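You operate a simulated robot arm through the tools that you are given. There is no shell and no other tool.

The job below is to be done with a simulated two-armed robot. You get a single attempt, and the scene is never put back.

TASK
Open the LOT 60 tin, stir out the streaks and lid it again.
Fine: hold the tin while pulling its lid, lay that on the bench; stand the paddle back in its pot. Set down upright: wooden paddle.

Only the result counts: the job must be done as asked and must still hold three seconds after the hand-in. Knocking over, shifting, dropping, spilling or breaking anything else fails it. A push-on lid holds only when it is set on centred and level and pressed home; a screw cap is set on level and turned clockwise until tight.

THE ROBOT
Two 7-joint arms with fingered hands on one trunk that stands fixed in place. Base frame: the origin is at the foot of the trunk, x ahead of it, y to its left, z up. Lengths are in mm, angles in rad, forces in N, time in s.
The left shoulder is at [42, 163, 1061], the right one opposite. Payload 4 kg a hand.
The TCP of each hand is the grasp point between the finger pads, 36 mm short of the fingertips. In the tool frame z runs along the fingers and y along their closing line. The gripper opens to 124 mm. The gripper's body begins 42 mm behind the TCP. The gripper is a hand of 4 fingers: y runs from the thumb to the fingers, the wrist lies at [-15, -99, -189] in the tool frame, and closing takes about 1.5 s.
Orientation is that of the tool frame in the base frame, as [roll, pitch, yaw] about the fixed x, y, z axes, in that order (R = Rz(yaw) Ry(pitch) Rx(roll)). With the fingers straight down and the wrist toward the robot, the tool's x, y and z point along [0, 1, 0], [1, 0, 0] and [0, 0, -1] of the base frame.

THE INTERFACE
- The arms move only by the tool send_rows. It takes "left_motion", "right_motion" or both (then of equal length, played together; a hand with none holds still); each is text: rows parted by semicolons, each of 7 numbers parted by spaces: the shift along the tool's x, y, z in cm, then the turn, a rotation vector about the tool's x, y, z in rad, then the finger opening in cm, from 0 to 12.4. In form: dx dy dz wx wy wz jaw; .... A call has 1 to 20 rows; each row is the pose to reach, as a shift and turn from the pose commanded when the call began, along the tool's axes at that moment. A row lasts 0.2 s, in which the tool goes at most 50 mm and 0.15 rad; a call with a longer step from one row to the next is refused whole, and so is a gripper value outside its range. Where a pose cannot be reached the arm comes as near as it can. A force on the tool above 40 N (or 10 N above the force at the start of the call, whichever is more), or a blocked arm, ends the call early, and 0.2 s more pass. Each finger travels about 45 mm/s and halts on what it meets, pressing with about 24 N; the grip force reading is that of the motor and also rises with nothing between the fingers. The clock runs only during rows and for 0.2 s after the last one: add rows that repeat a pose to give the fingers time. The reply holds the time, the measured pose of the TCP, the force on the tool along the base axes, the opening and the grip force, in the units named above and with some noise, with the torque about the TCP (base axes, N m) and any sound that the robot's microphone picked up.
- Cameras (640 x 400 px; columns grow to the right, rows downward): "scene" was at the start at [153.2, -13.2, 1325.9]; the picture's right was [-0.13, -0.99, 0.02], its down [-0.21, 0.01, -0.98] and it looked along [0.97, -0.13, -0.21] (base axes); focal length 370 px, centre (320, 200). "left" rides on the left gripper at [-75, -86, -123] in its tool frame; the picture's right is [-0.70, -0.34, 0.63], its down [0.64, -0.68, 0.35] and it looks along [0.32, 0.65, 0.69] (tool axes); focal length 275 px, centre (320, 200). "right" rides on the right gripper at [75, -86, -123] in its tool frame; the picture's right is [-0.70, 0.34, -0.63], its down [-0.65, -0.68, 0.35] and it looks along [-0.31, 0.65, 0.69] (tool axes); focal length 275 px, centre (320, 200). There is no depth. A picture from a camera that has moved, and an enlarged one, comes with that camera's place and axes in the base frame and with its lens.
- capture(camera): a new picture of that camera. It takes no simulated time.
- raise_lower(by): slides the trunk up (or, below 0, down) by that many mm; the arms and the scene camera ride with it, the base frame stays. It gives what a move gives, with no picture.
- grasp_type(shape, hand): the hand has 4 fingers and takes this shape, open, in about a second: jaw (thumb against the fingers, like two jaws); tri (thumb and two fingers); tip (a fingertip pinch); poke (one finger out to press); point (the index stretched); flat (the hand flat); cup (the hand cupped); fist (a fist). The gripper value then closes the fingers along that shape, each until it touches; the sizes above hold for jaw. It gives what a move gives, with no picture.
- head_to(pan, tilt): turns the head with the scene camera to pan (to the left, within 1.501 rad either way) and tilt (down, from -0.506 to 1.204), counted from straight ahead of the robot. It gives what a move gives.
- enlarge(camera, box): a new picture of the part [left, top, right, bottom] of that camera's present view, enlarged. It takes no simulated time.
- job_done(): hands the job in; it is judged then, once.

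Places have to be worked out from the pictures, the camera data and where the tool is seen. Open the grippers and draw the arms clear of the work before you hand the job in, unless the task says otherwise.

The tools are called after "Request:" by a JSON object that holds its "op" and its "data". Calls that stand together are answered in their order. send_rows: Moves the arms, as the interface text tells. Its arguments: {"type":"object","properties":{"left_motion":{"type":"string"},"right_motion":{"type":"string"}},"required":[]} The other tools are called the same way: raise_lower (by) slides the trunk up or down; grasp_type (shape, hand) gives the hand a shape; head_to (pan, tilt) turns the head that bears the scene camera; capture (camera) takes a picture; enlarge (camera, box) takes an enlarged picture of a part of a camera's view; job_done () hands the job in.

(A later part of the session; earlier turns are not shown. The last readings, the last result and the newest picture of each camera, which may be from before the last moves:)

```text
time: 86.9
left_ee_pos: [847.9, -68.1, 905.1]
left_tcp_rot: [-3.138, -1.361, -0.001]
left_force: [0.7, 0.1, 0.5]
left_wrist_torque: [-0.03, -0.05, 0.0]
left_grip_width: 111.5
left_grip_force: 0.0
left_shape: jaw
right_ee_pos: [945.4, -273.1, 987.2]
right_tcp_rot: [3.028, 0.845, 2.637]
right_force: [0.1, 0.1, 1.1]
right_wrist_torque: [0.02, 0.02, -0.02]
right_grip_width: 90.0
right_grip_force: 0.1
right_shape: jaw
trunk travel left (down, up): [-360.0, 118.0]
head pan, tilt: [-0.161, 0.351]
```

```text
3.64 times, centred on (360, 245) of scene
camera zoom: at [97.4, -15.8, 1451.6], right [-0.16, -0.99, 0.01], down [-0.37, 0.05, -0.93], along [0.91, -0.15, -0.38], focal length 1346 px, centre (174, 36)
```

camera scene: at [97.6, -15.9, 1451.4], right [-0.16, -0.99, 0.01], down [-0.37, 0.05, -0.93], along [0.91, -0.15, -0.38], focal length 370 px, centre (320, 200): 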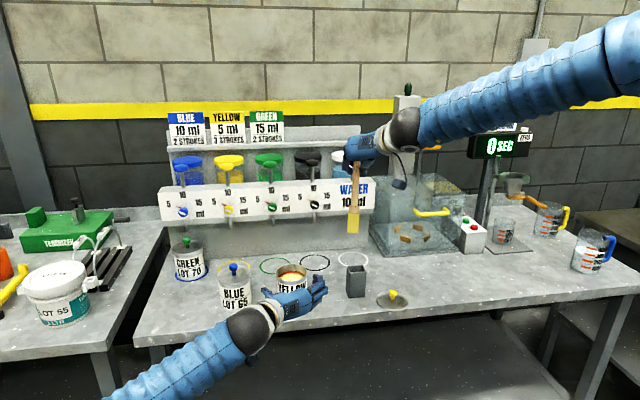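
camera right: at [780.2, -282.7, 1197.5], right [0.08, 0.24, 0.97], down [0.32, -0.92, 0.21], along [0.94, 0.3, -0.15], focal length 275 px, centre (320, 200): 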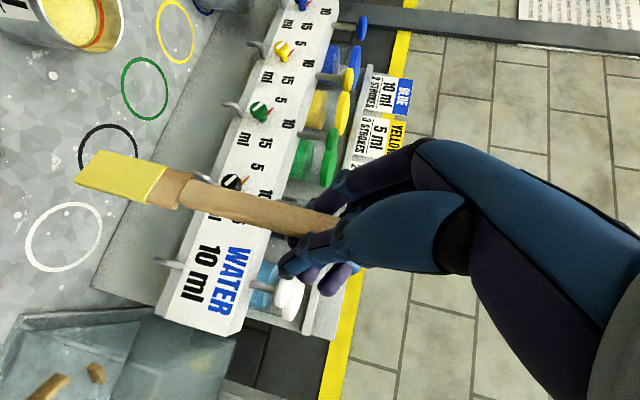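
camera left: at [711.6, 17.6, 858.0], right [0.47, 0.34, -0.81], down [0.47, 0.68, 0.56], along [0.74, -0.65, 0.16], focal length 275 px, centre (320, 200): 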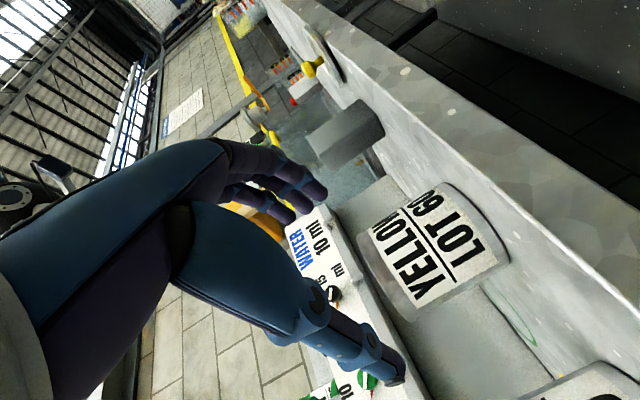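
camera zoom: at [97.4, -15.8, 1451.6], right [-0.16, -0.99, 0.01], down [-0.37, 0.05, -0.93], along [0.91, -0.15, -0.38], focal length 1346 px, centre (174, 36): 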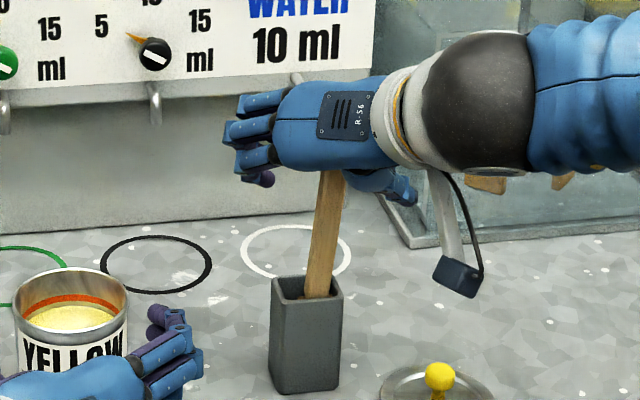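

The handle still follows the palm. I continue backing off slowly until it rests on the pot's rim by itself.

Request:
{"op": "send_rows", "data": {"right_motion": "0.3 0 -0.34 0 0 0 9.0; 0.6 0 -0.68 0 0 0 9.0; 0.9 0 -1.02 0 0 0 9.0; 1.2 0 -1.36 0 0 0 9.0; 1.5 0 -1.7 0 0 0 9.0; 1.8 0 -2.04 0 0 0 9.0; 2.1 0 -2.38 0 0 0 9.0; 2.1 0 -2.38 0 0 0 9.0"}}

Request:
{"op": "enlarge", "data": {"camera": "right", "box": [60, 100, 380, 300]}}

Request:
{"op": "enlarge", "data": {"camera": "scene", "box": [320, 190, 400, 300]}}

Request:
{"op": "capture", "data": {"camera": "left"}}

```text
time: 88.7
left_ee_pos: [847.4, -67.1, 904.0]
left_tcp_rot: [-3.133, -1.362, -0.007]
left_force: [0.0, 0.5, 0.4]
left_wrist_torque: [-0.02, 0.0, 0.01]
left_grip_width: 112.0
left_grip_force: 0.1
left_shape: jaw
right_ee_pos: [918.3, -260.0, 989.6]
right_tcp_rot: [3.028, 0.844, 2.638]
right_force: [0.6, 0.1, 0.6]
right_wrist_torque: [0.0, -0.03, 0.03]
right_grip_width: 89.8
right_grip_force: 0.0
right_shape: jaw
trunk travel left (down, up): [-360.0, 118.0]
head pan, tilt: [-0.161, 0.351]
```

```text
2.00 times, centred on (220, 200) of right
camera zoom: at [753.1, -283.3, 1007.4], right [0.09, 0.25, 0.96], down [0.34, -0.92, 0.2], along [0.94, 0.31, -0.17], focal length 551 px, centre (520, 200)
```

zoom: 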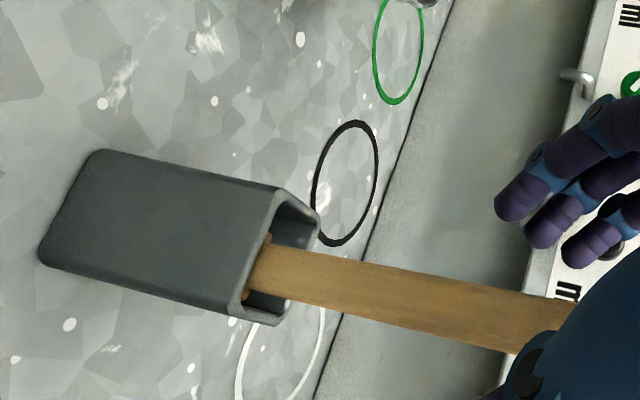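

```text
3.64 times, centred on (360, 245) of scene
camera zoom: at [97.4, -15.9, 1451.6], right [-0.16, -0.99, 0.01], down [-0.37, 0.05, -0.93], along [0.91, -0.15, -0.38], focal length 1346 px, centre (174, 36)
```

zoom: 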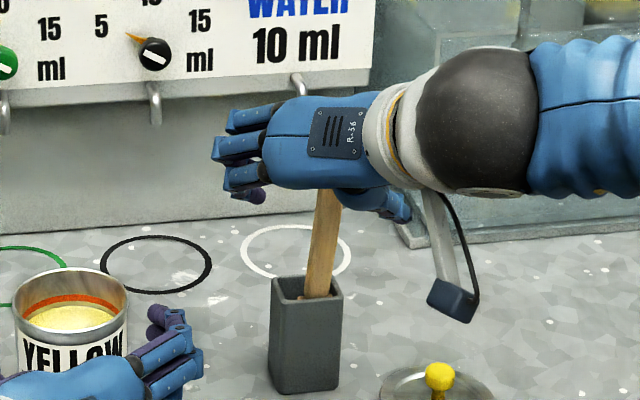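

```text
taken
camera left: at [711.8, 17.8, 857.7], right [0.47, 0.34, -0.81], down [0.47, 0.68, 0.56], along [0.74, -0.65, 0.16], focal length 275 px, centre (320, 200)
```

left: 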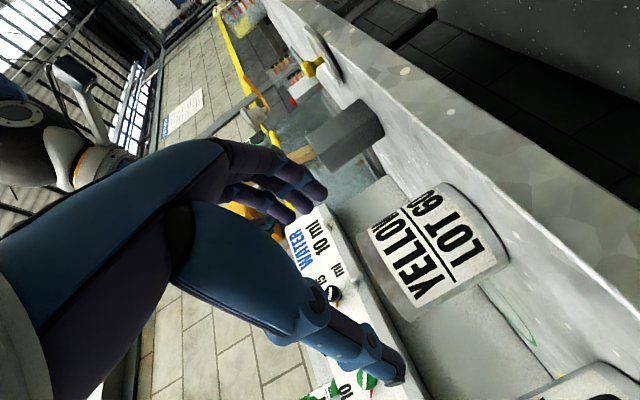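

The paddle now rests on its own in the pot, leaning about 12° toward me on the front rim. To stand it properly, I tilt the hand the matching 12°, re-grip the handle, and then rotate it upright with the blade set against the front wall.

Request:
{"op": "send_rows", "data": {"right_motion": "0.12 -0.47 0.22 -0.0235 -0.0668 0.019 8.5; 0.24 -0.95 0.43 -0.047 -0.1337 0.038 7.5; 0.36 -1.42 0.65 -0.0705 -0.2005 0.057 6.5; 0.36 -1.42 0.65 -0.0705 -0.2005 0.057 6.0"}}

Request:
{"op": "enlarge", "data": {"camera": "right", "box": [60, 100, 380, 300]}}

Request:
{"op": "enlarge", "data": {"camera": "scene", "box": [320, 190, 400, 300]}}

```text
time: 89.7
left_ee_pos: [849.1, -67.4, 905.4]
left_tcp_rot: [3.139, -1.363, 0.003]
left_force: [0.0, 0.7, -0.6]
left_wrist_torque: [-0.01, -0.03, 0.0]
left_grip_width: 111.8
left_grip_force: 0.0
left_shape: jaw
right_ee_pos: [915.3, -273.9, 980.5]
right_tcp_rot: [2.822, 1.032, 2.468]
right_force: [0.1, -0.3, -0.6]
right_wrist_torque: [-0.04, 0.01, -0.01]
right_grip_width: 60.4
right_grip_force: 0.1
right_shape: jaw
trunk travel left (down, up): [-360.0, 118.0]
head pan, tilt: [-0.161, 0.351]
```

```text
2.00 times, centred on (220, 200) of right
camera zoom: at [749.3, -297.0, 962.7], right [-0.12, 0.25, 0.96], down [0.29, -0.92, 0.27], along [0.95, 0.31, 0.04], focal length 551 px, centre (520, 200)
```

zoom: 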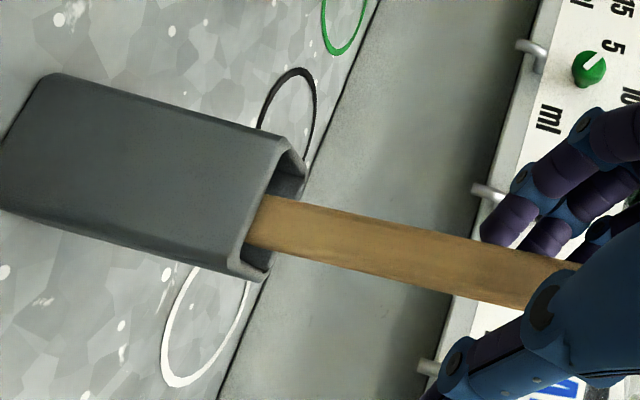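

```text
3.64 times, centred on (360, 245) of scene
camera zoom: at [97.1, -15.1, 1451.7], right [-0.16, -0.99, 0.01], down [-0.37, 0.05, -0.93], along [0.91, -0.15, -0.38], focal length 1346 px, centre (174, 36)
```

zoom: 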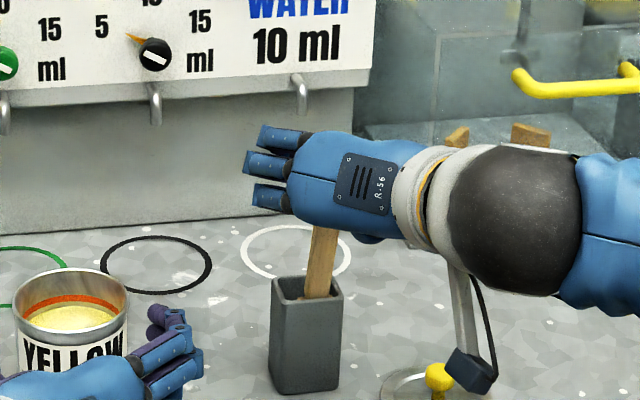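

The hand is tilted to match, and the handle lies at the pinch centre as estimated. I close on it.

Request:
{"op": "send_rows", "data": {"right_motion": "0 0 0 0 0 0 5.0; 0 0 0 0 0 0 4.2; 0 0 0 0 0 0 3.4; 0 0 0 0 0 0 2.8; 0 0 0 0 0 0 2.3; 0 0 0 0 0 0 1.9; 0 0 0 0 0 0 1.5; 0 0 0 0 0 0 1.2; 0 0 0 0 0 0 1.2"}}

Request:
{"op": "enlarge", "data": {"camera": "right", "box": [60, 100, 380, 300]}}

Request:
{"op": "enlarge", "data": {"camera": "scene", "box": [320, 190, 400, 300]}}

```text
time: 91.7
left_ee_pos: [848.3, -68.3, 904.2]
left_tcp_rot: [3.142, -1.36, 0.002]
left_force: [-0.2, -0.4, 0.2]
left_wrist_torque: [0.0, 0.01, 0.01]
left_grip_width: 111.9
left_grip_force: 0.0
left_shape: jaw
right_ee_pos: [913.7, -274.1, 981.1]
right_tcp_rot: [2.827, 1.031, 2.474]
right_force: [4.7, -0.8, 1.1]
right_wrist_torque: [0.08, -0.15, 0.02]
right_grip_width: 7.5
right_grip_force: 24.2
right_shape: jaw
trunk travel left (down, up): [-360.0, 118.0]
head pan, tilt: [-0.161, 0.351]
```

```text
2.00 times, centred on (220, 200) of right
camera zoom: at [749.8, -297.5, 962.0], right [-0.12, 0.25, 0.96], down [0.29, -0.92, 0.27], along [0.95, 0.31, 0.04], focal length 551 px, centre (520, 200)
```

zoom: 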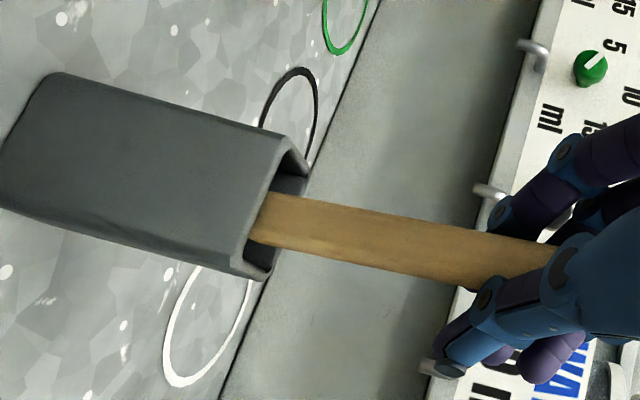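

```text
3.64 times, centred on (360, 245) of scene
camera zoom: at [97.6, -16.0, 1451.5], right [-0.16, -0.99, 0.01], down [-0.37, 0.06, -0.93], along [0.91, -0.15, -0.38], focal length 1346 px, centre (174, 36)
```

zoom: 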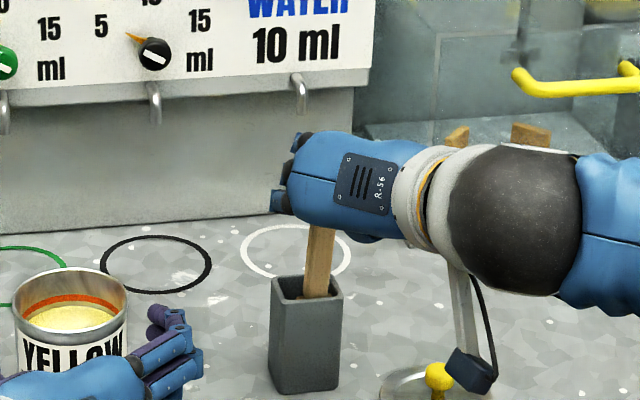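

The handle is gripped at 24 N. I lift it 5 mm and rotate it upright about the front rim, which swings the blade bottom toward the front wall.

Request:
{"op": "send_rows", "data": {"right_motion": "-0.43 0.08 -0.24 0 0 0 1.2; -0.68 0.25 0.04 0.0134 0.0383 -0.011 1.2; -0.93 0.42 0.33 0.0267 0.0765 -0.022 1.2; -1.17 0.58 0.61 0.0401 0.1148 -0.033 1.2; -1.42 0.75 0.9 0.0534 0.153 -0.044 1.2; -1.67 0.92 1.18 0.0668 0.1913 -0.055 1.2; -1.67 0.92 1.18 0.0668 0.1913 -0.055 1.2"}}

Request:
{"op": "enlarge", "data": {"camera": "right", "box": [60, 100, 380, 300]}}

Request:
{"op": "enlarge", "data": {"camera": "scene", "box": [320, 190, 400, 300]}}

```text
time: 93.3
left_ee_pos: [847.7, -68.6, 905.1]
left_tcp_rot: [3.135, -1.362, 0.008]
left_force: [-0.7, 0.0, 0.3]
left_wrist_torque: [-0.03, 0.02, 0.03]
left_grip_width: 111.9
left_grip_force: 0.0
left_shape: jaw
right_ee_pos: [934.3, -275.8, 990.2]
right_tcp_rot: [3.021, 0.855, 2.631]
right_force: [0.6, -0.3, 3.9]
right_wrist_torque: [0.08, -0.04, 0.0]
right_grip_width: 6.1
right_grip_force: 24.4
right_shape: jaw
trunk travel left (down, up): [-360.0, 118.0]
head pan, tilt: [-0.161, 0.351]
```

```text
2.00 times, centred on (220, 200) of right
camera zoom: at [769.6, -298.2, 1007.2], right [0.08, 0.25, 0.97], down [0.34, -0.92, 0.21], along [0.94, 0.31, -0.16], focal length 551 px, centre (520, 200)
```

zoom: 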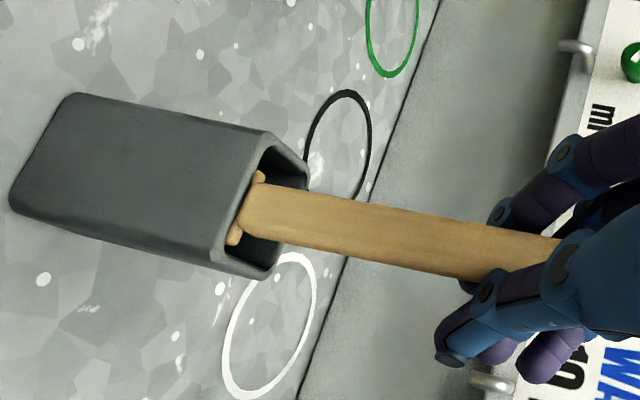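

```text
3.64 times, centred on (360, 245) of scene
camera zoom: at [97.0, -16.4, 1451.6], right [-0.16, -0.99, 0.01], down [-0.37, 0.06, -0.93], along [0.91, -0.15, -0.38], focal length 1346 px, centre (174, 36)
```

zoom: 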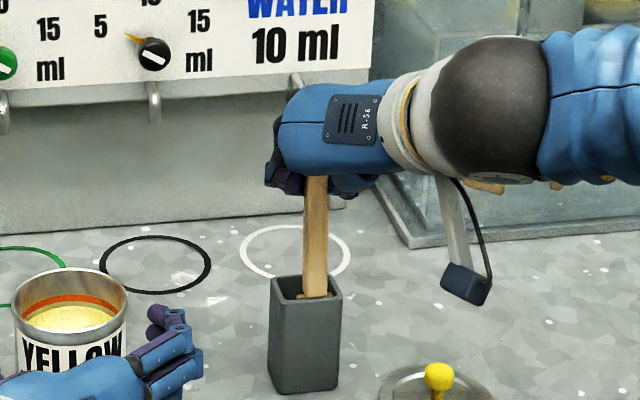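

The paddle is nearly vertical (about 1.5° back) and touching the floor. I lift it 2 mm and ease the blade back toward the front wall in small steps, watching for wall contact.

Request:
{"op": "send_rows", "data": {"right_motion": "-0.15 0.02 -0.13 0 0 0 1.2; 0.02 -0.1 -0.34 0 0 0 1.2; 0.19 -0.23 -0.56 0 0 0 1.2; 0.19 -0.23 -0.56 0 0 0 1.2"}}

Request:
{"op": "enlarge", "data": {"camera": "right", "box": [140, 150, 240, 250]}}

Request:
{"op": "enlarge", "data": {"camera": "scene", "box": [335, 230, 385, 280]}}

```text
time: 94.3
left_ee_pos: [848.5, -68.1, 904.1]
left_tcp_rot: [3.142, -1.36, 0.003]
left_force: [0.2, 0.3, -0.5]
left_wrist_torque: [0.0, -0.01, 0.01]
left_grip_width: 112.1
left_grip_force: 0.0
left_shape: jaw
right_ee_pos: [928.7, -273.5, 991.8]
right_tcp_rot: [3.021, 0.854, 2.633]
right_force: [1.3, 1.2, -1.6]
right_wrist_torque: [0.09, -0.16, -0.01]
right_grip_width: 5.8
right_grip_force: 23.8
right_shape: jaw
trunk travel left (down, up): [-360.0, 118.0]
head pan, tilt: [-0.161, 0.351]
```

```text
4.00 times, centred on (190, 200) of right
camera zoom: at [763.6, -298.0, 1008.1], right [0.08, 0.25, 0.96], down [0.34, -0.92, 0.21], along [0.94, 0.31, -0.16], focal length 1101 px, centre (840, 200)
```

zoom: 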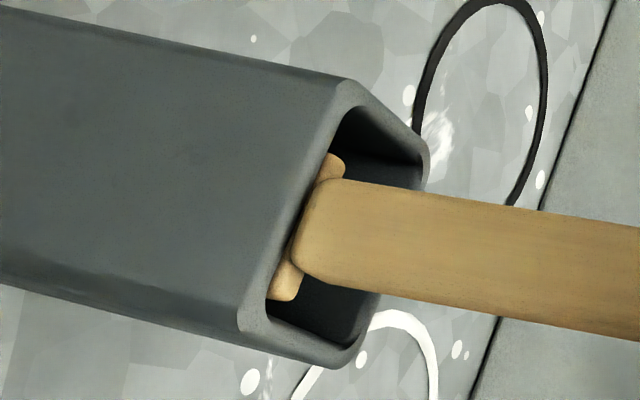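

```text
8.00 times, centred on (360, 255) of scene
camera zoom: at [97.5, -15.8, 1451.5], right [-0.16, -0.99, 0.01], down [-0.37, 0.05, -0.93], along [0.91, -0.15, -0.38], focal length 2962 px, centre (0, -240)
```

zoom: 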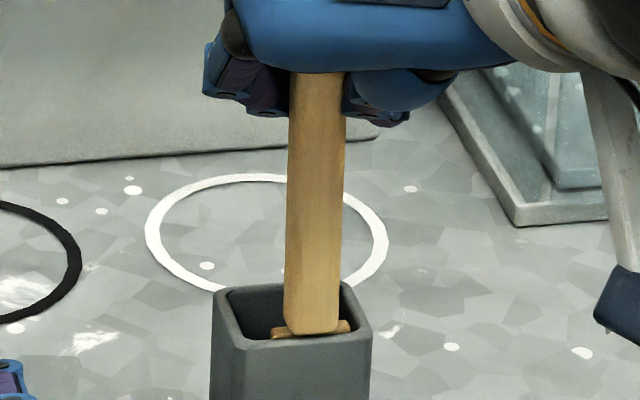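

The blade now sits against the front wall. I lower it gently until the bottom touches the floor again.

Request:
{"op": "send_rows", "data": {"right_motion": "0.11 -0.01 0.1 0 0 0 1.2; 0.23 -0.02 0.2 0 0 0 1.2; 0.23 -0.02 0.2 0 0 0 1.2"}}

```text
time: 95.1
left_ee_pos: [848.3, -68.5, 905.7]
left_tcp_rot: [3.133, -1.362, 0.01]
left_force: [-0.2, 0.5, -0.2]
left_wrist_torque: [0.01, -0.01, 0.0]
left_grip_width: 111.8
left_grip_force: 0.0
left_shape: jaw
right_ee_pos: [927.8, -274.4, 990.5]
right_tcp_rot: [3.019, 0.856, 2.632]
right_force: [1.5, 0.6, 8.6]
right_wrist_torque: [0.23, -0.21, -0.01]
right_grip_width: 5.8
right_grip_force: 24.2
right_shape: jaw
trunk travel left (down, up): [-360.0, 118.0]
head pan, tilt: [-0.161, 0.351]
```

Floor contact (8.6 N). I relieve 1 mm and open slowly.

Request:
{"op": "send_rows", "data": {"right_motion": "-0.07 0.01 -0.06 0 0 0 1.2; -0.07 0.01 -0.06 0 0 0 1.5; -0.07 0.01 -0.06 0 0 0 1.9; -0.07 0.01 -0.06 0 0 0 2.3; -0.07 0.01 -0.06 0 0 0 2.8; -0.07 0.01 -0.06 0 0 0 3.4; -0.07 0.01 -0.06 0 0 0 4.2; -0.07 0.01 -0.06 0 0 0 5.0; -0.07 0.01 -0.06 0 0 0 5.0"}}

Request:
{"op": "enlarge", "data": {"camera": "right", "box": [60, 100, 380, 300]}}

Request:
{"op": "enlarge", "data": {"camera": "scene", "box": [320, 190, 400, 300]}}

```text
time: 97.1
left_ee_pos: [848.5, -67.9, 905.4]
left_tcp_rot: [-3.138, -1.364, -0.001]
left_force: [-0.4, 0.2, -1.0]
left_wrist_torque: [-0.03, 0.01, 0.0]
left_grip_width: 112.0
left_grip_force: 0.1
left_shape: jaw
right_ee_pos: [928.4, -274.6, 990.1]
right_tcp_rot: [3.02, 0.856, 2.631]
right_force: [0.1, 0.0, 0.3]
right_wrist_torque: [0.01, 0.0, 0.05]
right_grip_width: 49.7
right_grip_force: 0.1
right_shape: jaw
trunk travel left (down, up): [-360.0, 118.0]
head pan, tilt: [-0.161, 0.351]
```

```text
2.00 times, centred on (220, 200) of right
camera zoom: at [762.9, -298.1, 1006.7], right [0.08, 0.25, 0.96], down [0.34, -0.92, 0.21], along [0.94, 0.31, -0.16], focal length 551 px, centre (520, 200)
```

zoom: 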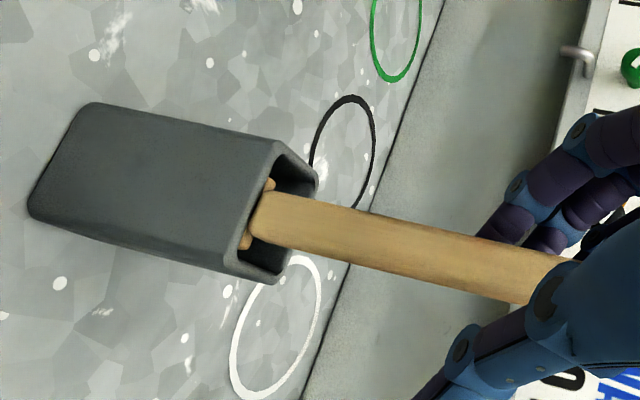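

```text
3.64 times, centred on (360, 245) of scene
camera zoom: at [97.3, -15.9, 1451.6], right [-0.16, -0.99, 0.01], down [-0.37, 0.05, -0.93], along [0.91, -0.15, -0.38], focal length 1346 px, centre (174, 36)
```

zoom: 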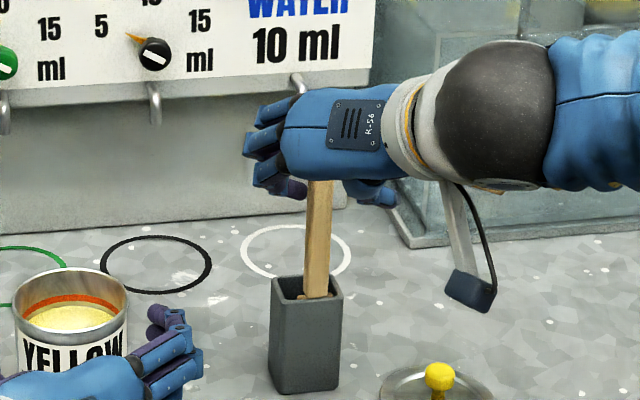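

The paddle now stands almost exactly vertical in the pot (within 1.5°) and free of the hand. I open wider and retract the hand straight back.

Request:
{"op": "send_rows", "data": {"right_motion": "0 0 0 0 0 0 6.0; 0 0 0 0 0 0 7.0; 0 0 0 0 0 0 8.0; 0 0 0 0 0 0 8.0; 0.66 0.05 -0.75 0 0 0 8.0; 1.31 0.09 -1.5 0 0 0 8.0; 2.3 0.15 -2.62 0 0 0 8.0; 3.28 0.22 -3.75 0 0 0 8.0; 4.59 0.3 -5.24 0 0 0 8.0; 5.9 0.36 -6.74 0 0 0 8.0; 5.9 0.36 -6.74 0 0 0 8.0"}}

Request:
{"op": "capture", "data": {"camera": "right"}}

Request:
{"op": "enlarge", "data": {"camera": "scene", "box": [300, 170, 420, 310]}}

```text
time: 99.5
left_ee_pos: [849.2, -68.4, 904.5]
left_tcp_rot: [3.134, -1.363, 0.009]
left_force: [0.2, -0.6, 0.1]
left_wrist_torque: [0.04, 0.03, 0.03]
left_grip_width: 111.7
left_grip_force: 0.1
left_shape: jaw
right_ee_pos: [849.4, -232.8, 988.0]
right_tcp_rot: [3.023, 0.855, 2.633]
right_force: [0.5, 0.3, 0.5]
right_wrist_torque: [-0.01, -0.02, -0.01]
right_grip_width: 79.6
right_grip_force: 0.1
right_shape: jaw
trunk travel left (down, up): [-360.0, 118.0]
head pan, tilt: [-0.161, 0.351]
```

```text
taken
camera right: at [683.9, -256.4, 1005.3], right [0.08, 0.25, 0.96], down [0.34, -0.92, 0.21], along [0.94, 0.31, -0.16], focal length 275 px, centre (320, 200)
```

right: 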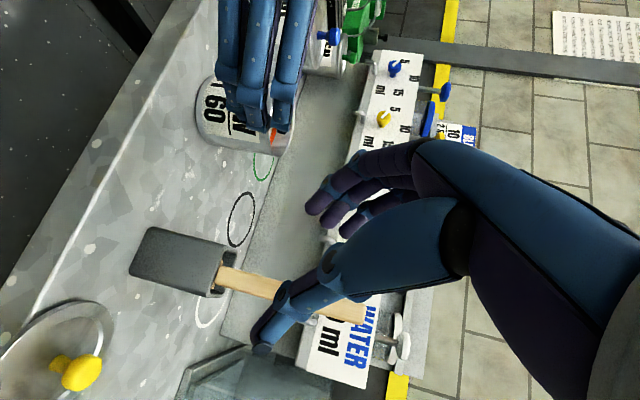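

```text
2.86 times, centred on (360, 240) of scene
camera zoom: at [97.5, -15.8, 1451.6], right [-0.16, -0.99, 0.01], down [-0.37, 0.05, -0.93], along [0.91, -0.15, -0.38], focal length 1058 px, centre (206, 86)
```

zoom: 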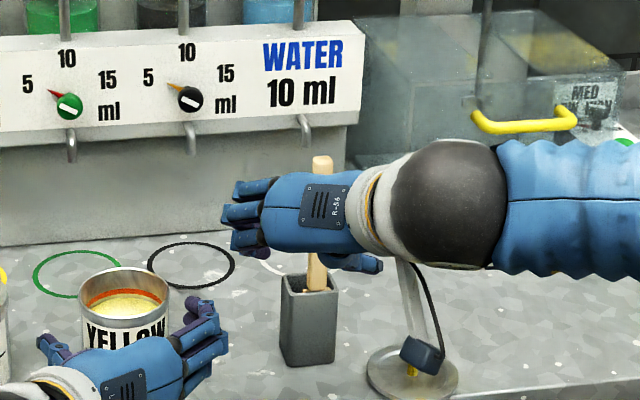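

The paddle stands upright in its pot. For relidding I go back to the lower trunk position; first I raise both hands by the arms so that neither meets the bench when the trunk comes down.

Request:
{"op": "send_rows", "data": {"left_motion": "1.83 0 -0.39 0 0 0 11.2; 3.67 0 -0.78 0 0 0 11.2; 5.5 0 -1.17 0 0 0 11.2; 7.34 0 -1.56 0 0 0 11.2; 7.34 0 -1.56 0 0 0 11.2", "right_motion": "-1.51 0.16 -1.3 0 0 0 8.0; -3.02 0.32 -2.6 0 0 0 8.0; -4.53 0.47 -3.91 0 0 0 7.0; -6.04 0.63 -5.21 0 0 0 6.0; -6.04 0.63 -5.21 0 0 0 6.0"}}

```text
time: 100.7
left_ee_pos: [848.6, -66.7, 978.3]
left_tcp_rot: [-3.138, -1.36, -0.003]
left_force: [0.6, -0.4, 0.0]
left_wrist_torque: [0.01, 0.02, -0.01]
left_grip_width: 111.7
left_grip_force: 0.1
left_shape: jaw
right_ee_pos: [848.4, -234.9, 1070.7]
right_tcp_rot: [3.021, 0.852, 2.632]
right_force: [0.3, 0.3, -0.6]
right_wrist_torque: [-0.02, -0.01, -0.03]
right_grip_width: 60.3
right_grip_force: 0.0
right_shape: jaw
trunk travel left (down, up): [-360.0, 118.0]
head pan, tilt: [-0.161, 0.351]
```

Both hands are up. I lower the trunk 135 mm back to its starting height.

Request:
{"op": "raise_lower", "data": {"by": -135}}

Request:
{"op": "capture", "data": {"camera": "scene"}}

Request:
{"op": "capture", "data": {"camera": "right"}}

Request:
{"op": "enlarge", "data": {"camera": "scene", "box": [320, 110, 440, 240]}}

```text
time: 102.3
left_ee_pos: [847.5, -67.1, 846.9]
left_tcp_rot: [3.136, -1.361, 0.006]
left_force: [0.5, -0.5, 0.2]
left_wrist_torque: [0.0, 0.03, 0.01]
left_grip_width: 112.0
left_grip_force: 0.1
left_shape: jaw
right_ee_pos: [846.7, -234.8, 936.2]
right_tcp_rot: [3.019, 0.853, 2.629]
right_force: [0.0, -1.0, 0.5]
right_wrist_torque: [-0.01, 0.0, -0.02]
right_grip_width: 60.5
right_grip_force: 0.2
right_shape: jaw
trunk travel left (down, up): [-225.0, 253.0]
head pan, tilt: [-0.161, 0.351]
```

```text
taken
camera scene: at [149.8, -15.8, 1299.5], right [-0.16, -0.99, 0.02], down [-0.48, 0.05, -0.88], along [0.86, -0.15, -0.48], focal length 370 px, centre (320, 200)
```

scene: 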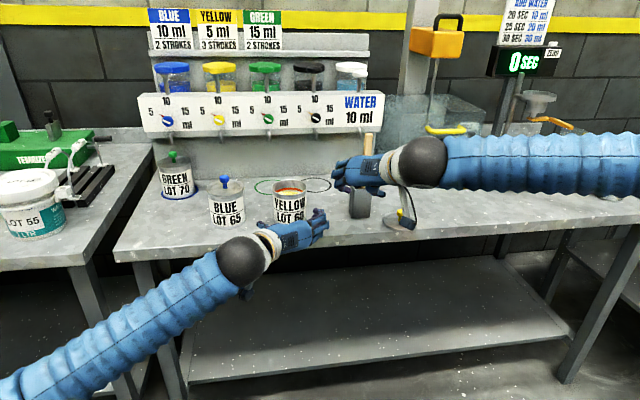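

```text
taken
camera right: at [682.3, -258.2, 952.5], right [0.08, 0.25, 0.97], down [0.34, -0.92, 0.21], along [0.94, 0.31, -0.16], focal length 275 px, centre (320, 200)
```

right: 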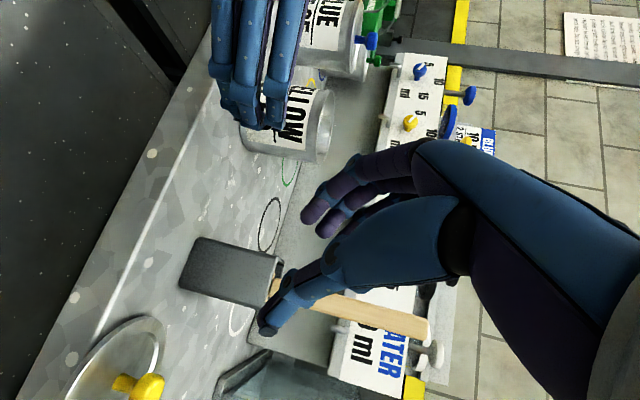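

```text
3.08 times, centred on (380, 175) of scene
camera zoom: at [149.8, -15.8, 1299.5], right [-0.16, -0.99, 0.02], down [-0.48, 0.05, -0.88], along [0.86, -0.15, -0.48], focal length 1139 px, centre (135, 277)
```

zoom: 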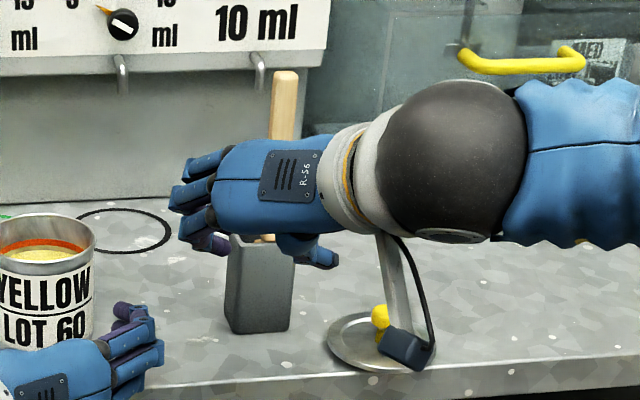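

The trunk is down and everything stands in place. I bring the right hand to a pre-grasp pose behind the lid's knob, which I put near (888, -345, 840), squaring the hand so its closing line is level.

Request:
{"op": "send_rows", "data": {"right_motion": "0.28 -1.91 0.82 0.0105 -0.0032 -0.0122 6.0; 0.56 -3.83 1.64 0.021 -0.0064 -0.0244 6.0; 0.85 -5.74 2.47 0.0315 -0.0095 -0.0366 6.0; 1.13 -7.66 3.29 0.042 -0.0127 -0.0488 6.0; 1.41 -9.57 4.11 0.0525 -0.0159 -0.061 6.0; 1.41 -9.57 4.11 0.0525 -0.0159 -0.061 6.0"}}

Request:
{"op": "capture", "data": {"camera": "right"}}

Request:
{"op": "enlarge", "data": {"camera": "scene", "box": [360, 150, 460, 250]}}

```text
time: 103.7
left_ee_pos: [847.4, -66.9, 844.4]
left_tcp_rot: [-3.136, -1.362, -0.004]
left_force: [0.0, 0.0, -0.1]
left_wrist_torque: [-0.01, -0.02, 0.01]
left_grip_width: 112.0
left_grip_force: 0.1
left_shape: jaw
right_ee_pos: [829.8, -328.4, 889.7]
right_tcp_rot: [3.141, 0.873, 2.722]
right_force: [-0.2, 0.3, 0.3]
right_wrist_torque: [-0.01, -0.01, 0.03]
right_grip_width: 60.6
right_grip_force: 0.1
right_shape: jaw
trunk travel left (down, up): [-225.0, 253.0]
head pan, tilt: [-0.161, 0.351]
```

```text
taken
camera right: at [665.7, -349.6, 911.0], right [0.1, 0.33, 0.94], down [0.34, -0.9, 0.27], along [0.93, 0.29, -0.2], focal length 275 px, centre (320, 200)
```

right: 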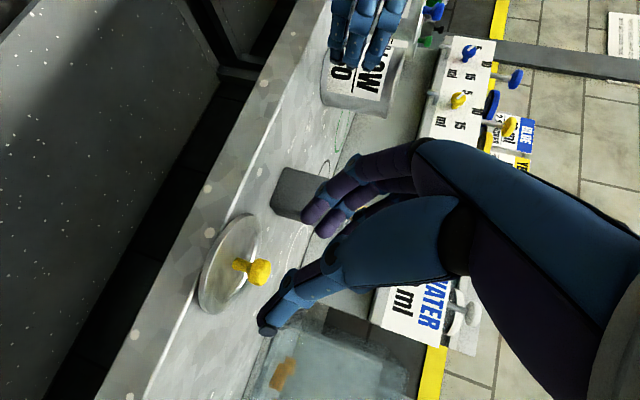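

```text
4.00 times, centred on (410, 200) of scene
camera zoom: at [150.6, -15.7, 1299.1], right [-0.16, -0.99, 0.02], down [-0.48, 0.05, -0.88], along [0.86, -0.15, -0.48], focal length 1481 px, centre (-40, 200)
```

zoom: 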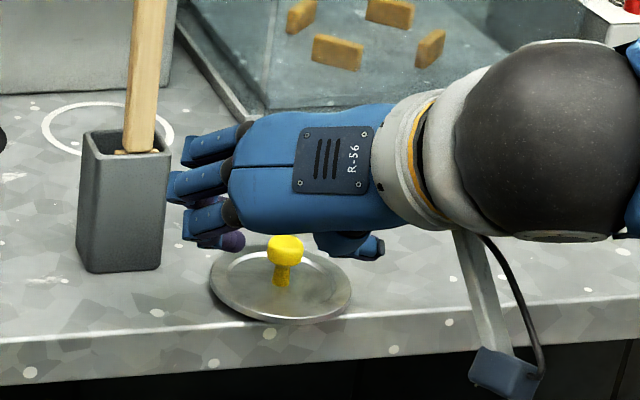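

Combining the views, the knob head is at about (897, -347, 834) and the bench surface at about z 800. I advance 45 mm along the fingers with a small correction and check the knob's place in the hand camera.

Request:
{"op": "send_rows", "data": {"right_motion": "-0.07 0.05 1.5 0 0 0 6.0; -0.14 0.1 3.0 0 0 0 6.0; -0.2 0.15 4.5 0 0 0 6.0; -0.2 0.15 4.5 0 0 0 6.0"}}

Request:
{"op": "capture", "data": {"camera": "right"}}

Request:
{"op": "enlarge", "data": {"camera": "scene", "box": [370, 170, 450, 250]}}

```text
time: 104.7
left_ee_pos: [848.7, -67.9, 844.4]
left_tcp_rot: [3.137, -1.361, 0.007]
left_force: [0.2, 0.0, -0.5]
left_wrist_torque: [0.01, -0.04, -0.01]
left_grip_width: 111.7
left_grip_force: 0.1
left_shape: jaw
right_ee_pos: [863.1, -339.6, 864.3]
right_tcp_rot: [-3.14, 0.874, 2.725]
right_force: [0.4, 0.6, 1.1]
right_wrist_torque: [0.0, 0.0, 0.02]
right_grip_width: 60.3
right_grip_force: 0.0
right_shape: jaw
trunk travel left (down, up): [-225.0, 253.0]
head pan, tilt: [-0.161, 0.351]
```

```text
taken
camera right: at [698.3, -361.9, 884.9], right [0.1, 0.32, 0.94], down [0.34, -0.9, 0.27], along [0.93, 0.3, -0.2], focal length 275 px, centre (320, 200)
```

right: 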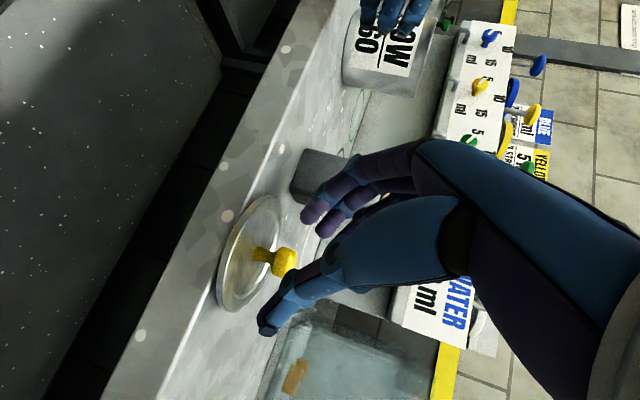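

```text
5.00 times, centred on (410, 210) of scene
camera zoom: at [150.2, -15.8, 1299.2], right [-0.16, -0.99, 0.02], down [-0.48, 0.05, -0.88], along [0.86, -0.15, -0.48], focal length 1851 px, centre (-130, 150)
```

zoom: 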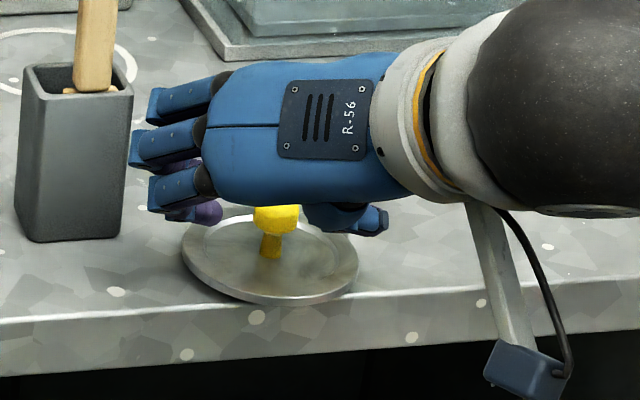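

The two cameras now agree on the knob head at (897.5, -350, 832). I move the last 28 mm with a 4 mm sideways correction, so that the knob lies at the true pinch centre.

Request:
{"op": "send_rows", "data": {"right_motion": "0.05 -0.2 0.9 0 0 0 6.0; 0.1 -0.4 1.8 0 0 0 5.5; 0.1 -0.4 2.7 0 0 0 5.0; 0.1 -0.4 2.7 0 0 0 5.0"}}

Request:
{"op": "capture", "data": {"camera": "right"}}

Request:
{"op": "enlarge", "data": {"camera": "scene", "box": [380, 180, 440, 240]}}

```text
time: 105.7
left_ee_pos: [848.0, -68.2, 844.9]
left_tcp_rot: [3.141, -1.362, 0.002]
left_force: [-0.3, -0.4, -0.3]
left_wrist_torque: [0.0, 0.02, 0.0]
left_grip_width: 112.1
left_grip_force: 0.0
left_shape: jaw
right_ee_pos: [880.2, -352.4, 843.8]
right_tcp_rot: [3.141, 0.874, 2.723]
right_force: [-0.6, 0.2, -0.2]
right_wrist_torque: [-0.02, 0.02, 0.03]
right_grip_width: 50.2
right_grip_force: 0.0
right_shape: jaw
trunk travel left (down, up): [-225.0, 253.0]
head pan, tilt: [-0.161, 0.351]
```

```text
taken
camera right: at [715.9, -374.4, 865.7], right [0.1, 0.32, 0.94], down [0.34, -0.9, 0.27], along [0.93, 0.29, -0.2], focal length 275 px, centre (320, 200)
```

right: 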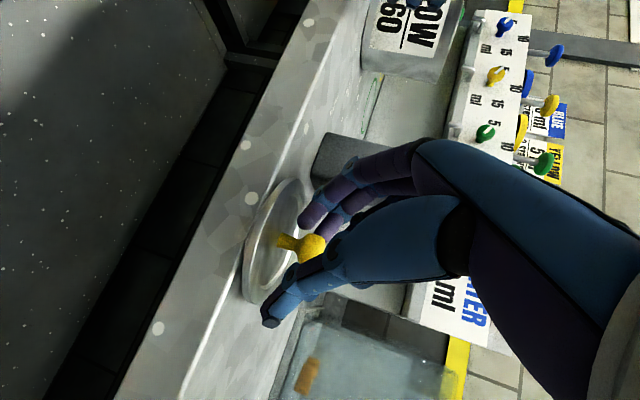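

```text
6.67 times, centred on (410, 210) of scene
camera zoom: at [150.4, -15.9, 1299.1], right [-0.16, -0.99, 0.02], down [-0.48, 0.05, -0.88], along [0.86, -0.15, -0.48], focal length 2468 px, centre (-280, 133)
```

zoom: 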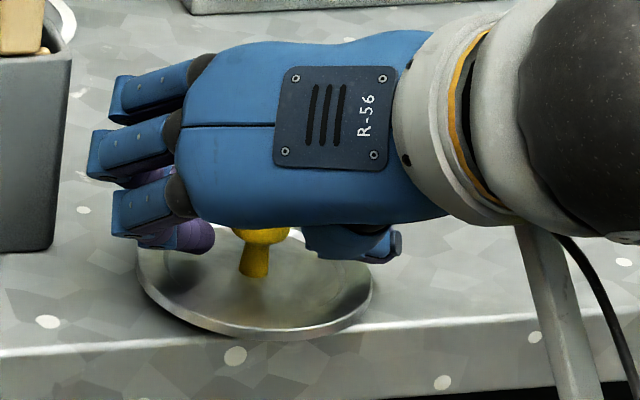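

The knob appears at (313, 247) in the hand camera, almost exactly the planned pixel. I close on it gradually.

Request:
{"op": "send_rows", "data": {"right_motion": "0 0 0 0 0 0 4.3; 0 0 0 0 0 0 3.7; 0 0 0 0 0 0 3.2; 0 0 0 0 0 0 2.8; 0 0 0 0 0 0 2.5; 0 0 0 0 0 0 2.2; 0 0 0 0 0 0 2.0; 0 0 0 0 0 0 1.8; 0 0 0 0 0 0 1.8; 0 0 0 0 0 0 1.8"}}

Request:
{"op": "enlarge", "data": {"camera": "right", "box": [220, 150, 400, 340]}}

Request:
{"op": "enlarge", "data": {"camera": "scene", "box": [380, 180, 440, 240]}}

```text
time: 107.9
left_ee_pos: [848.9, -68.3, 845.0]
left_tcp_rot: [3.141, -1.363, 0.001]
left_force: [-0.7, 0.1, 0.1]
left_wrist_torque: [-0.03, 0.0, -0.04]
left_grip_width: 111.7
left_grip_force: 0.1
left_shape: jaw
right_ee_pos: [879.7, -351.6, 844.6]
right_tcp_rot: [-3.141, 0.875, 2.725]
right_force: [-0.8, -0.6, 1.6]
right_wrist_torque: [0.1, -0.11, 0.0]
right_grip_width: 19.4
right_grip_force: 0.0
right_shape: jaw
trunk travel left (down, up): [-225.0, 253.0]
head pan, tilt: [-0.161, 0.351]
```

```text
2.11 times, centred on (310, 245) of right
camera zoom: at [715.9, -374.1, 866.0], right [0.1, 0.32, 0.94], down [0.34, -0.9, 0.27], along [0.93, 0.3, -0.2], focal length 580 px, centre (341, 105)
```

zoom: 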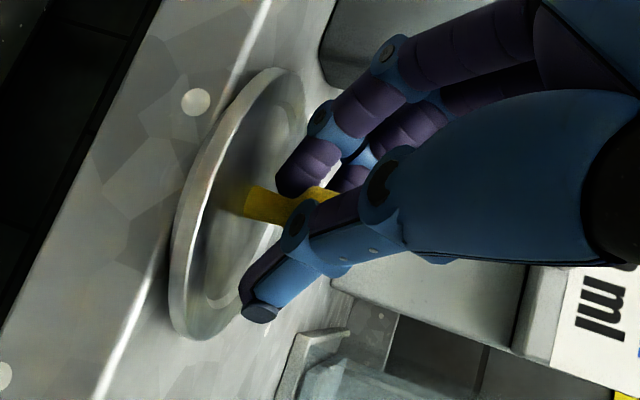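

```text
6.67 times, centred on (410, 210) of scene
camera zoom: at [150.3, -15.8, 1299.1], right [-0.16, -0.99, 0.02], down [-0.48, 0.05, -0.88], along [0.86, -0.15, -0.48], focal length 2468 px, centre (-280, 133)
```

zoom: 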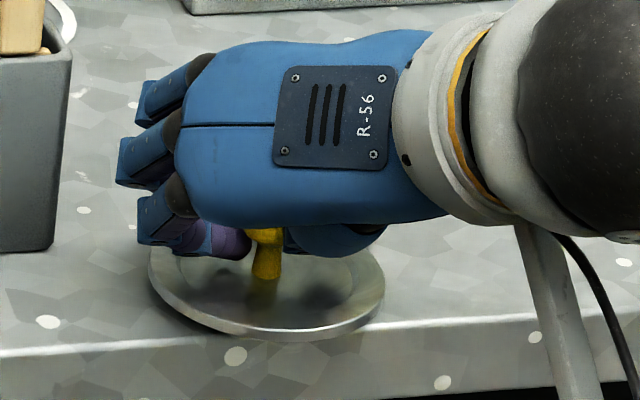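

The knob is snug and the lid is still flat on the bench. I close further to get a firm grip.

Request:
{"op": "send_rows", "data": {"right_motion": "0 0 0 0 0 0 1.6; 0 0 0 0 0 0 1.4; 0 0 0 0 0 0 1.2; 0 0 0 0 0 0 1.2; 0 0 0 0 0 0 1.2"}}

Request:
{"op": "enlarge", "data": {"camera": "right", "box": [220, 150, 400, 340]}}

Request:
{"op": "enlarge", "data": {"camera": "scene", "box": [380, 180, 440, 240]}}

```text
time: 109.1
left_ee_pos: [848.4, -68.2, 845.4]
left_tcp_rot: [3.134, -1.362, 0.007]
left_force: [0.2, -1.6, 0.5]
left_wrist_torque: [0.0, 0.0, -0.01]
left_grip_width: 112.0
left_grip_force: 0.0
left_shape: jaw
right_ee_pos: [880.6, -351.1, 846.1]
right_tcp_rot: [-3.14, 0.876, 2.723]
right_force: [-2.1, 0.6, 9.8]
right_wrist_torque: [0.19, -0.27, 0.12]
right_grip_width: 11.6
right_grip_force: 24.1
right_shape: jaw
trunk travel left (down, up): [-225.0, 253.0]
head pan, tilt: [-0.161, 0.351]
```

```text
2.11 times, centred on (310, 245) of right
camera zoom: at [715.5, -373.9, 867.2], right [0.1, 0.32, 0.94], down [0.34, -0.9, 0.27], along [0.93, 0.3, -0.2], focal length 580 px, centre (341, 105)
```

zoom: 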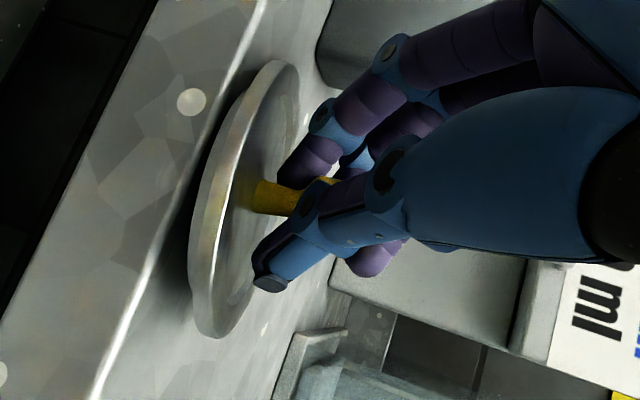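

```text
6.67 times, centred on (410, 210) of scene
camera zoom: at [149.4, -15.5, 1299.3], right [-0.16, -0.99, 0.02], down [-0.48, 0.05, -0.88], along [0.86, -0.15, -0.48], focal length 2468 px, centre (-280, 133)
```

zoom: 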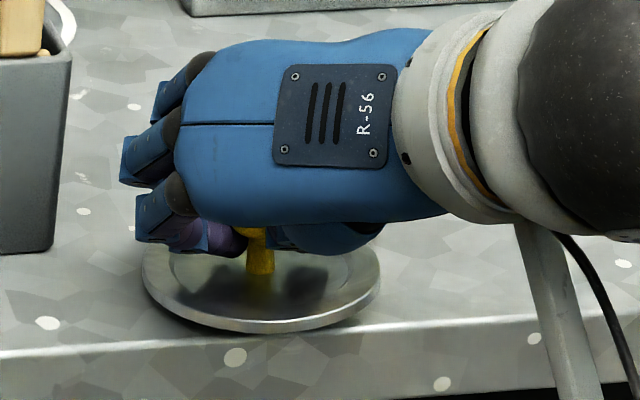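

Gripped at 24 N; the lid's right side has come up about 6°. I lift it 60 mm and then measure its tilt in the air.

Request:
{"op": "send_rows", "data": {"right_motion": "-0.77 0 -0.64 0 0 0 1.2; -1.53 0 -1.29 0 0 0 1.2; -3.06 0 -2.57 0 0 0 1.2; -4.6 0 -3.86 0 0 0 1.2; -4.6 0 -3.86 0 0 0 1.2"}}

Request:
{"op": "enlarge", "data": {"camera": "right", "box": [200, 140, 420, 340]}}

Request:
{"op": "enlarge", "data": {"camera": "scene", "box": [370, 150, 450, 230]}}

Request:
{"op": "capture", "data": {"camera": "left"}}

```text
time: 110.3
left_ee_pos: [848.1, -68.0, 844.7]
left_tcp_rot: [-3.142, -1.36, 0.002]
left_force: [-0.4, -0.1, 0.0]
left_wrist_torque: [0.02, 0.01, 0.01]
left_grip_width: 111.9
left_grip_force: 0.1
left_shape: jaw
right_ee_pos: [882.1, -351.7, 905.5]
right_tcp_rot: [-3.139, 0.873, 2.724]
right_force: [0.2, 0.2, -0.5]
right_wrist_torque: [0.0, -0.02, -0.02]
right_grip_width: 9.7
right_grip_force: 23.7
right_shape: jaw
trunk travel left (down, up): [-225.0, 253.0]
head pan, tilt: [-0.161, 0.351]
```

```text
2.00 times, centred on (310, 240) of right
camera zoom: at [717.2, -373.3, 926.0], right [0.1, 0.32, 0.94], down [0.34, -0.9, 0.27], along [0.93, 0.3, -0.2], focal length 551 px, centre (340, 120)
```

zoom: 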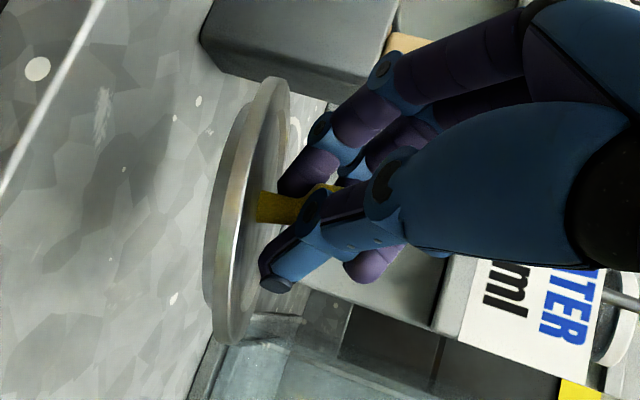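

```text
5.00 times, centred on (410, 190) of scene
camera zoom: at [150.9, -16.2, 1298.9], right [-0.16, -0.99, 0.02], down [-0.48, 0.06, -0.88], along [0.86, -0.15, -0.48], focal length 1851 px, centre (-130, 250)
```

zoom: 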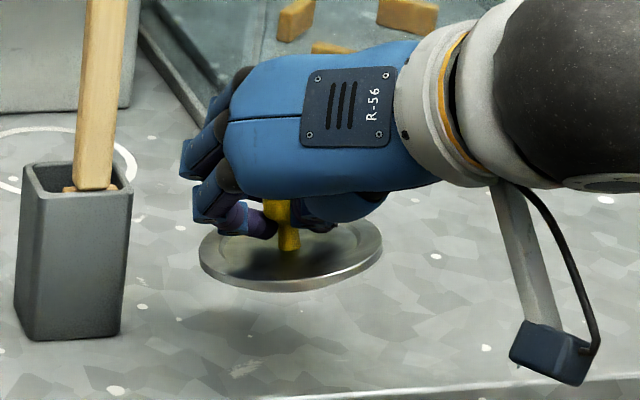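

```text
taken
camera left: at [711.9, 17.5, 797.3], right [0.47, 0.34, -0.81], down [0.47, 0.68, 0.56], along [0.74, -0.65, 0.16], focal length 275 px, centre (320, 200)
```

left: 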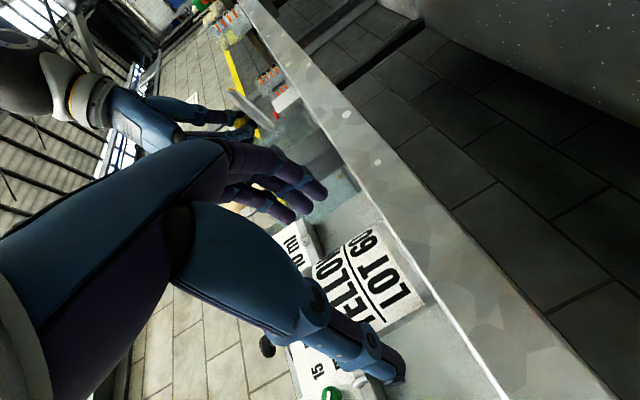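

The lid hangs about 11° tilted (right side up) and is secure. I carry it back around in front of the pot toward the tin, turning the hand to face straight ahead.

Request:
{"op": "send_rows", "data": {"right_motion": "-0.58 -0.57 -2.16 0 0 0 1.0; -1.17 -1.14 -4.31 0 0 0 1.0; -1.75 -1.71 -6.47 0 0 0 1.0; -1.32 0.54 -7.42 -0.0357 0 -0.03 1.0; -0.88 2.79 -8.37 -0.0715 0 -0.06 1.0; -0.45 5.05 -9.32 -0.1072 0 -0.09 1.0; -0.01 7.3 -10.27 -0.143 0 -0.12 1.0; 0.42 9.55 -11.21 -0.1787 0 -0.15 1.0; 0.85 11.8 -12.16 -0.2145 0 -0.18 1.0; 1.29 14.05 -13.11 -0.2502 0 -0.21 1.0; 1.72 16.31 -14.06 -0.286 0 -0.24 1.0; 2.16 18.56 -15.01 -0.3217 0 -0.27 1.0; 2.16 18.56 -15.01 -0.3217 0 -0.27 1.0"}}

Request:
{"op": "capture", "data": {"camera": "scene"}}

Request:
{"op": "capture", "data": {"camera": "right"}}

Request:
{"op": "enlarge", "data": {"camera": "scene", "box": [230, 110, 400, 240]}}

```text
time: 113.1
left_ee_pos: [848.7, -68.5, 843.8]
left_tcp_rot: [3.131, -1.362, 0.013]
left_force: [0.5, 0.0, 0.0]
left_wrist_torque: [0.02, 0.02, 0.01]
left_grip_width: 112.0
left_grip_force: 0.2
left_shape: jaw
right_ee_pos: [837.4, -130.8, 984.5]
right_tcp_rot: [-3.137, 0.871, -3.137]
right_force: [-0.7, -0.3, -0.4]
right_wrist_torque: [-0.02, -0.03, 0.02]
right_grip_width: 6.6
right_grip_force: 24.5
right_shape: jaw
trunk travel left (down, up): [-225.0, 253.0]
head pan, tilt: [-0.161, 0.351]
```

```text
taken
camera scene: at [150.4, -16.3, 1299.1], right [-0.16, -0.99, 0.02], down [-0.48, 0.06, -0.88], along [0.86, -0.15, -0.48], focal length 370 px, centre (320, 200)
```

scene: 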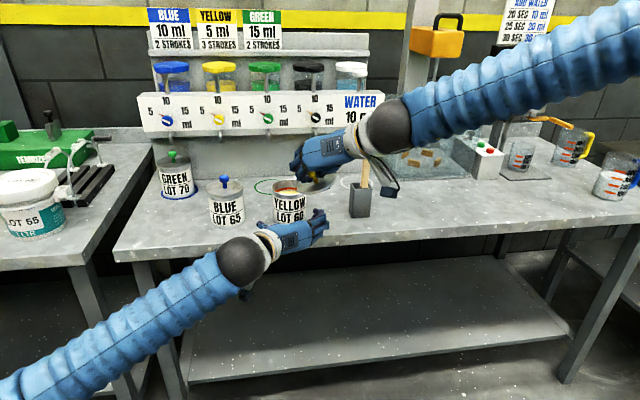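

```text
taken
camera right: at [695.3, -217.9, 1005.5], right [-0.04, 0.34, 0.94], down [0.68, -0.68, 0.27], along [0.73, 0.65, -0.2], focal length 275 px, centre (320, 200)
```

right: 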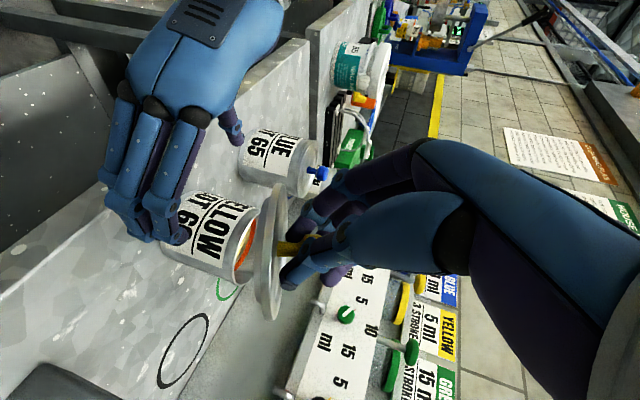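

```text
3.08 times, centred on (315, 175) of scene
camera zoom: at [150.4, -16.3, 1299.1], right [-0.16, -0.99, 0.02], down [-0.48, 0.06, -0.88], along [0.86, -0.15, -0.48], focal length 1139 px, centre (335, 277)
```

zoom: 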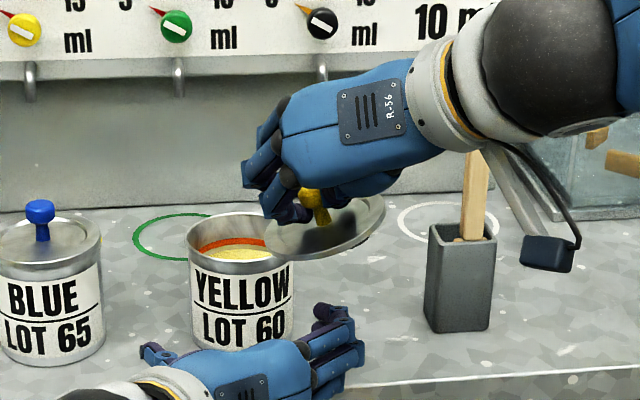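

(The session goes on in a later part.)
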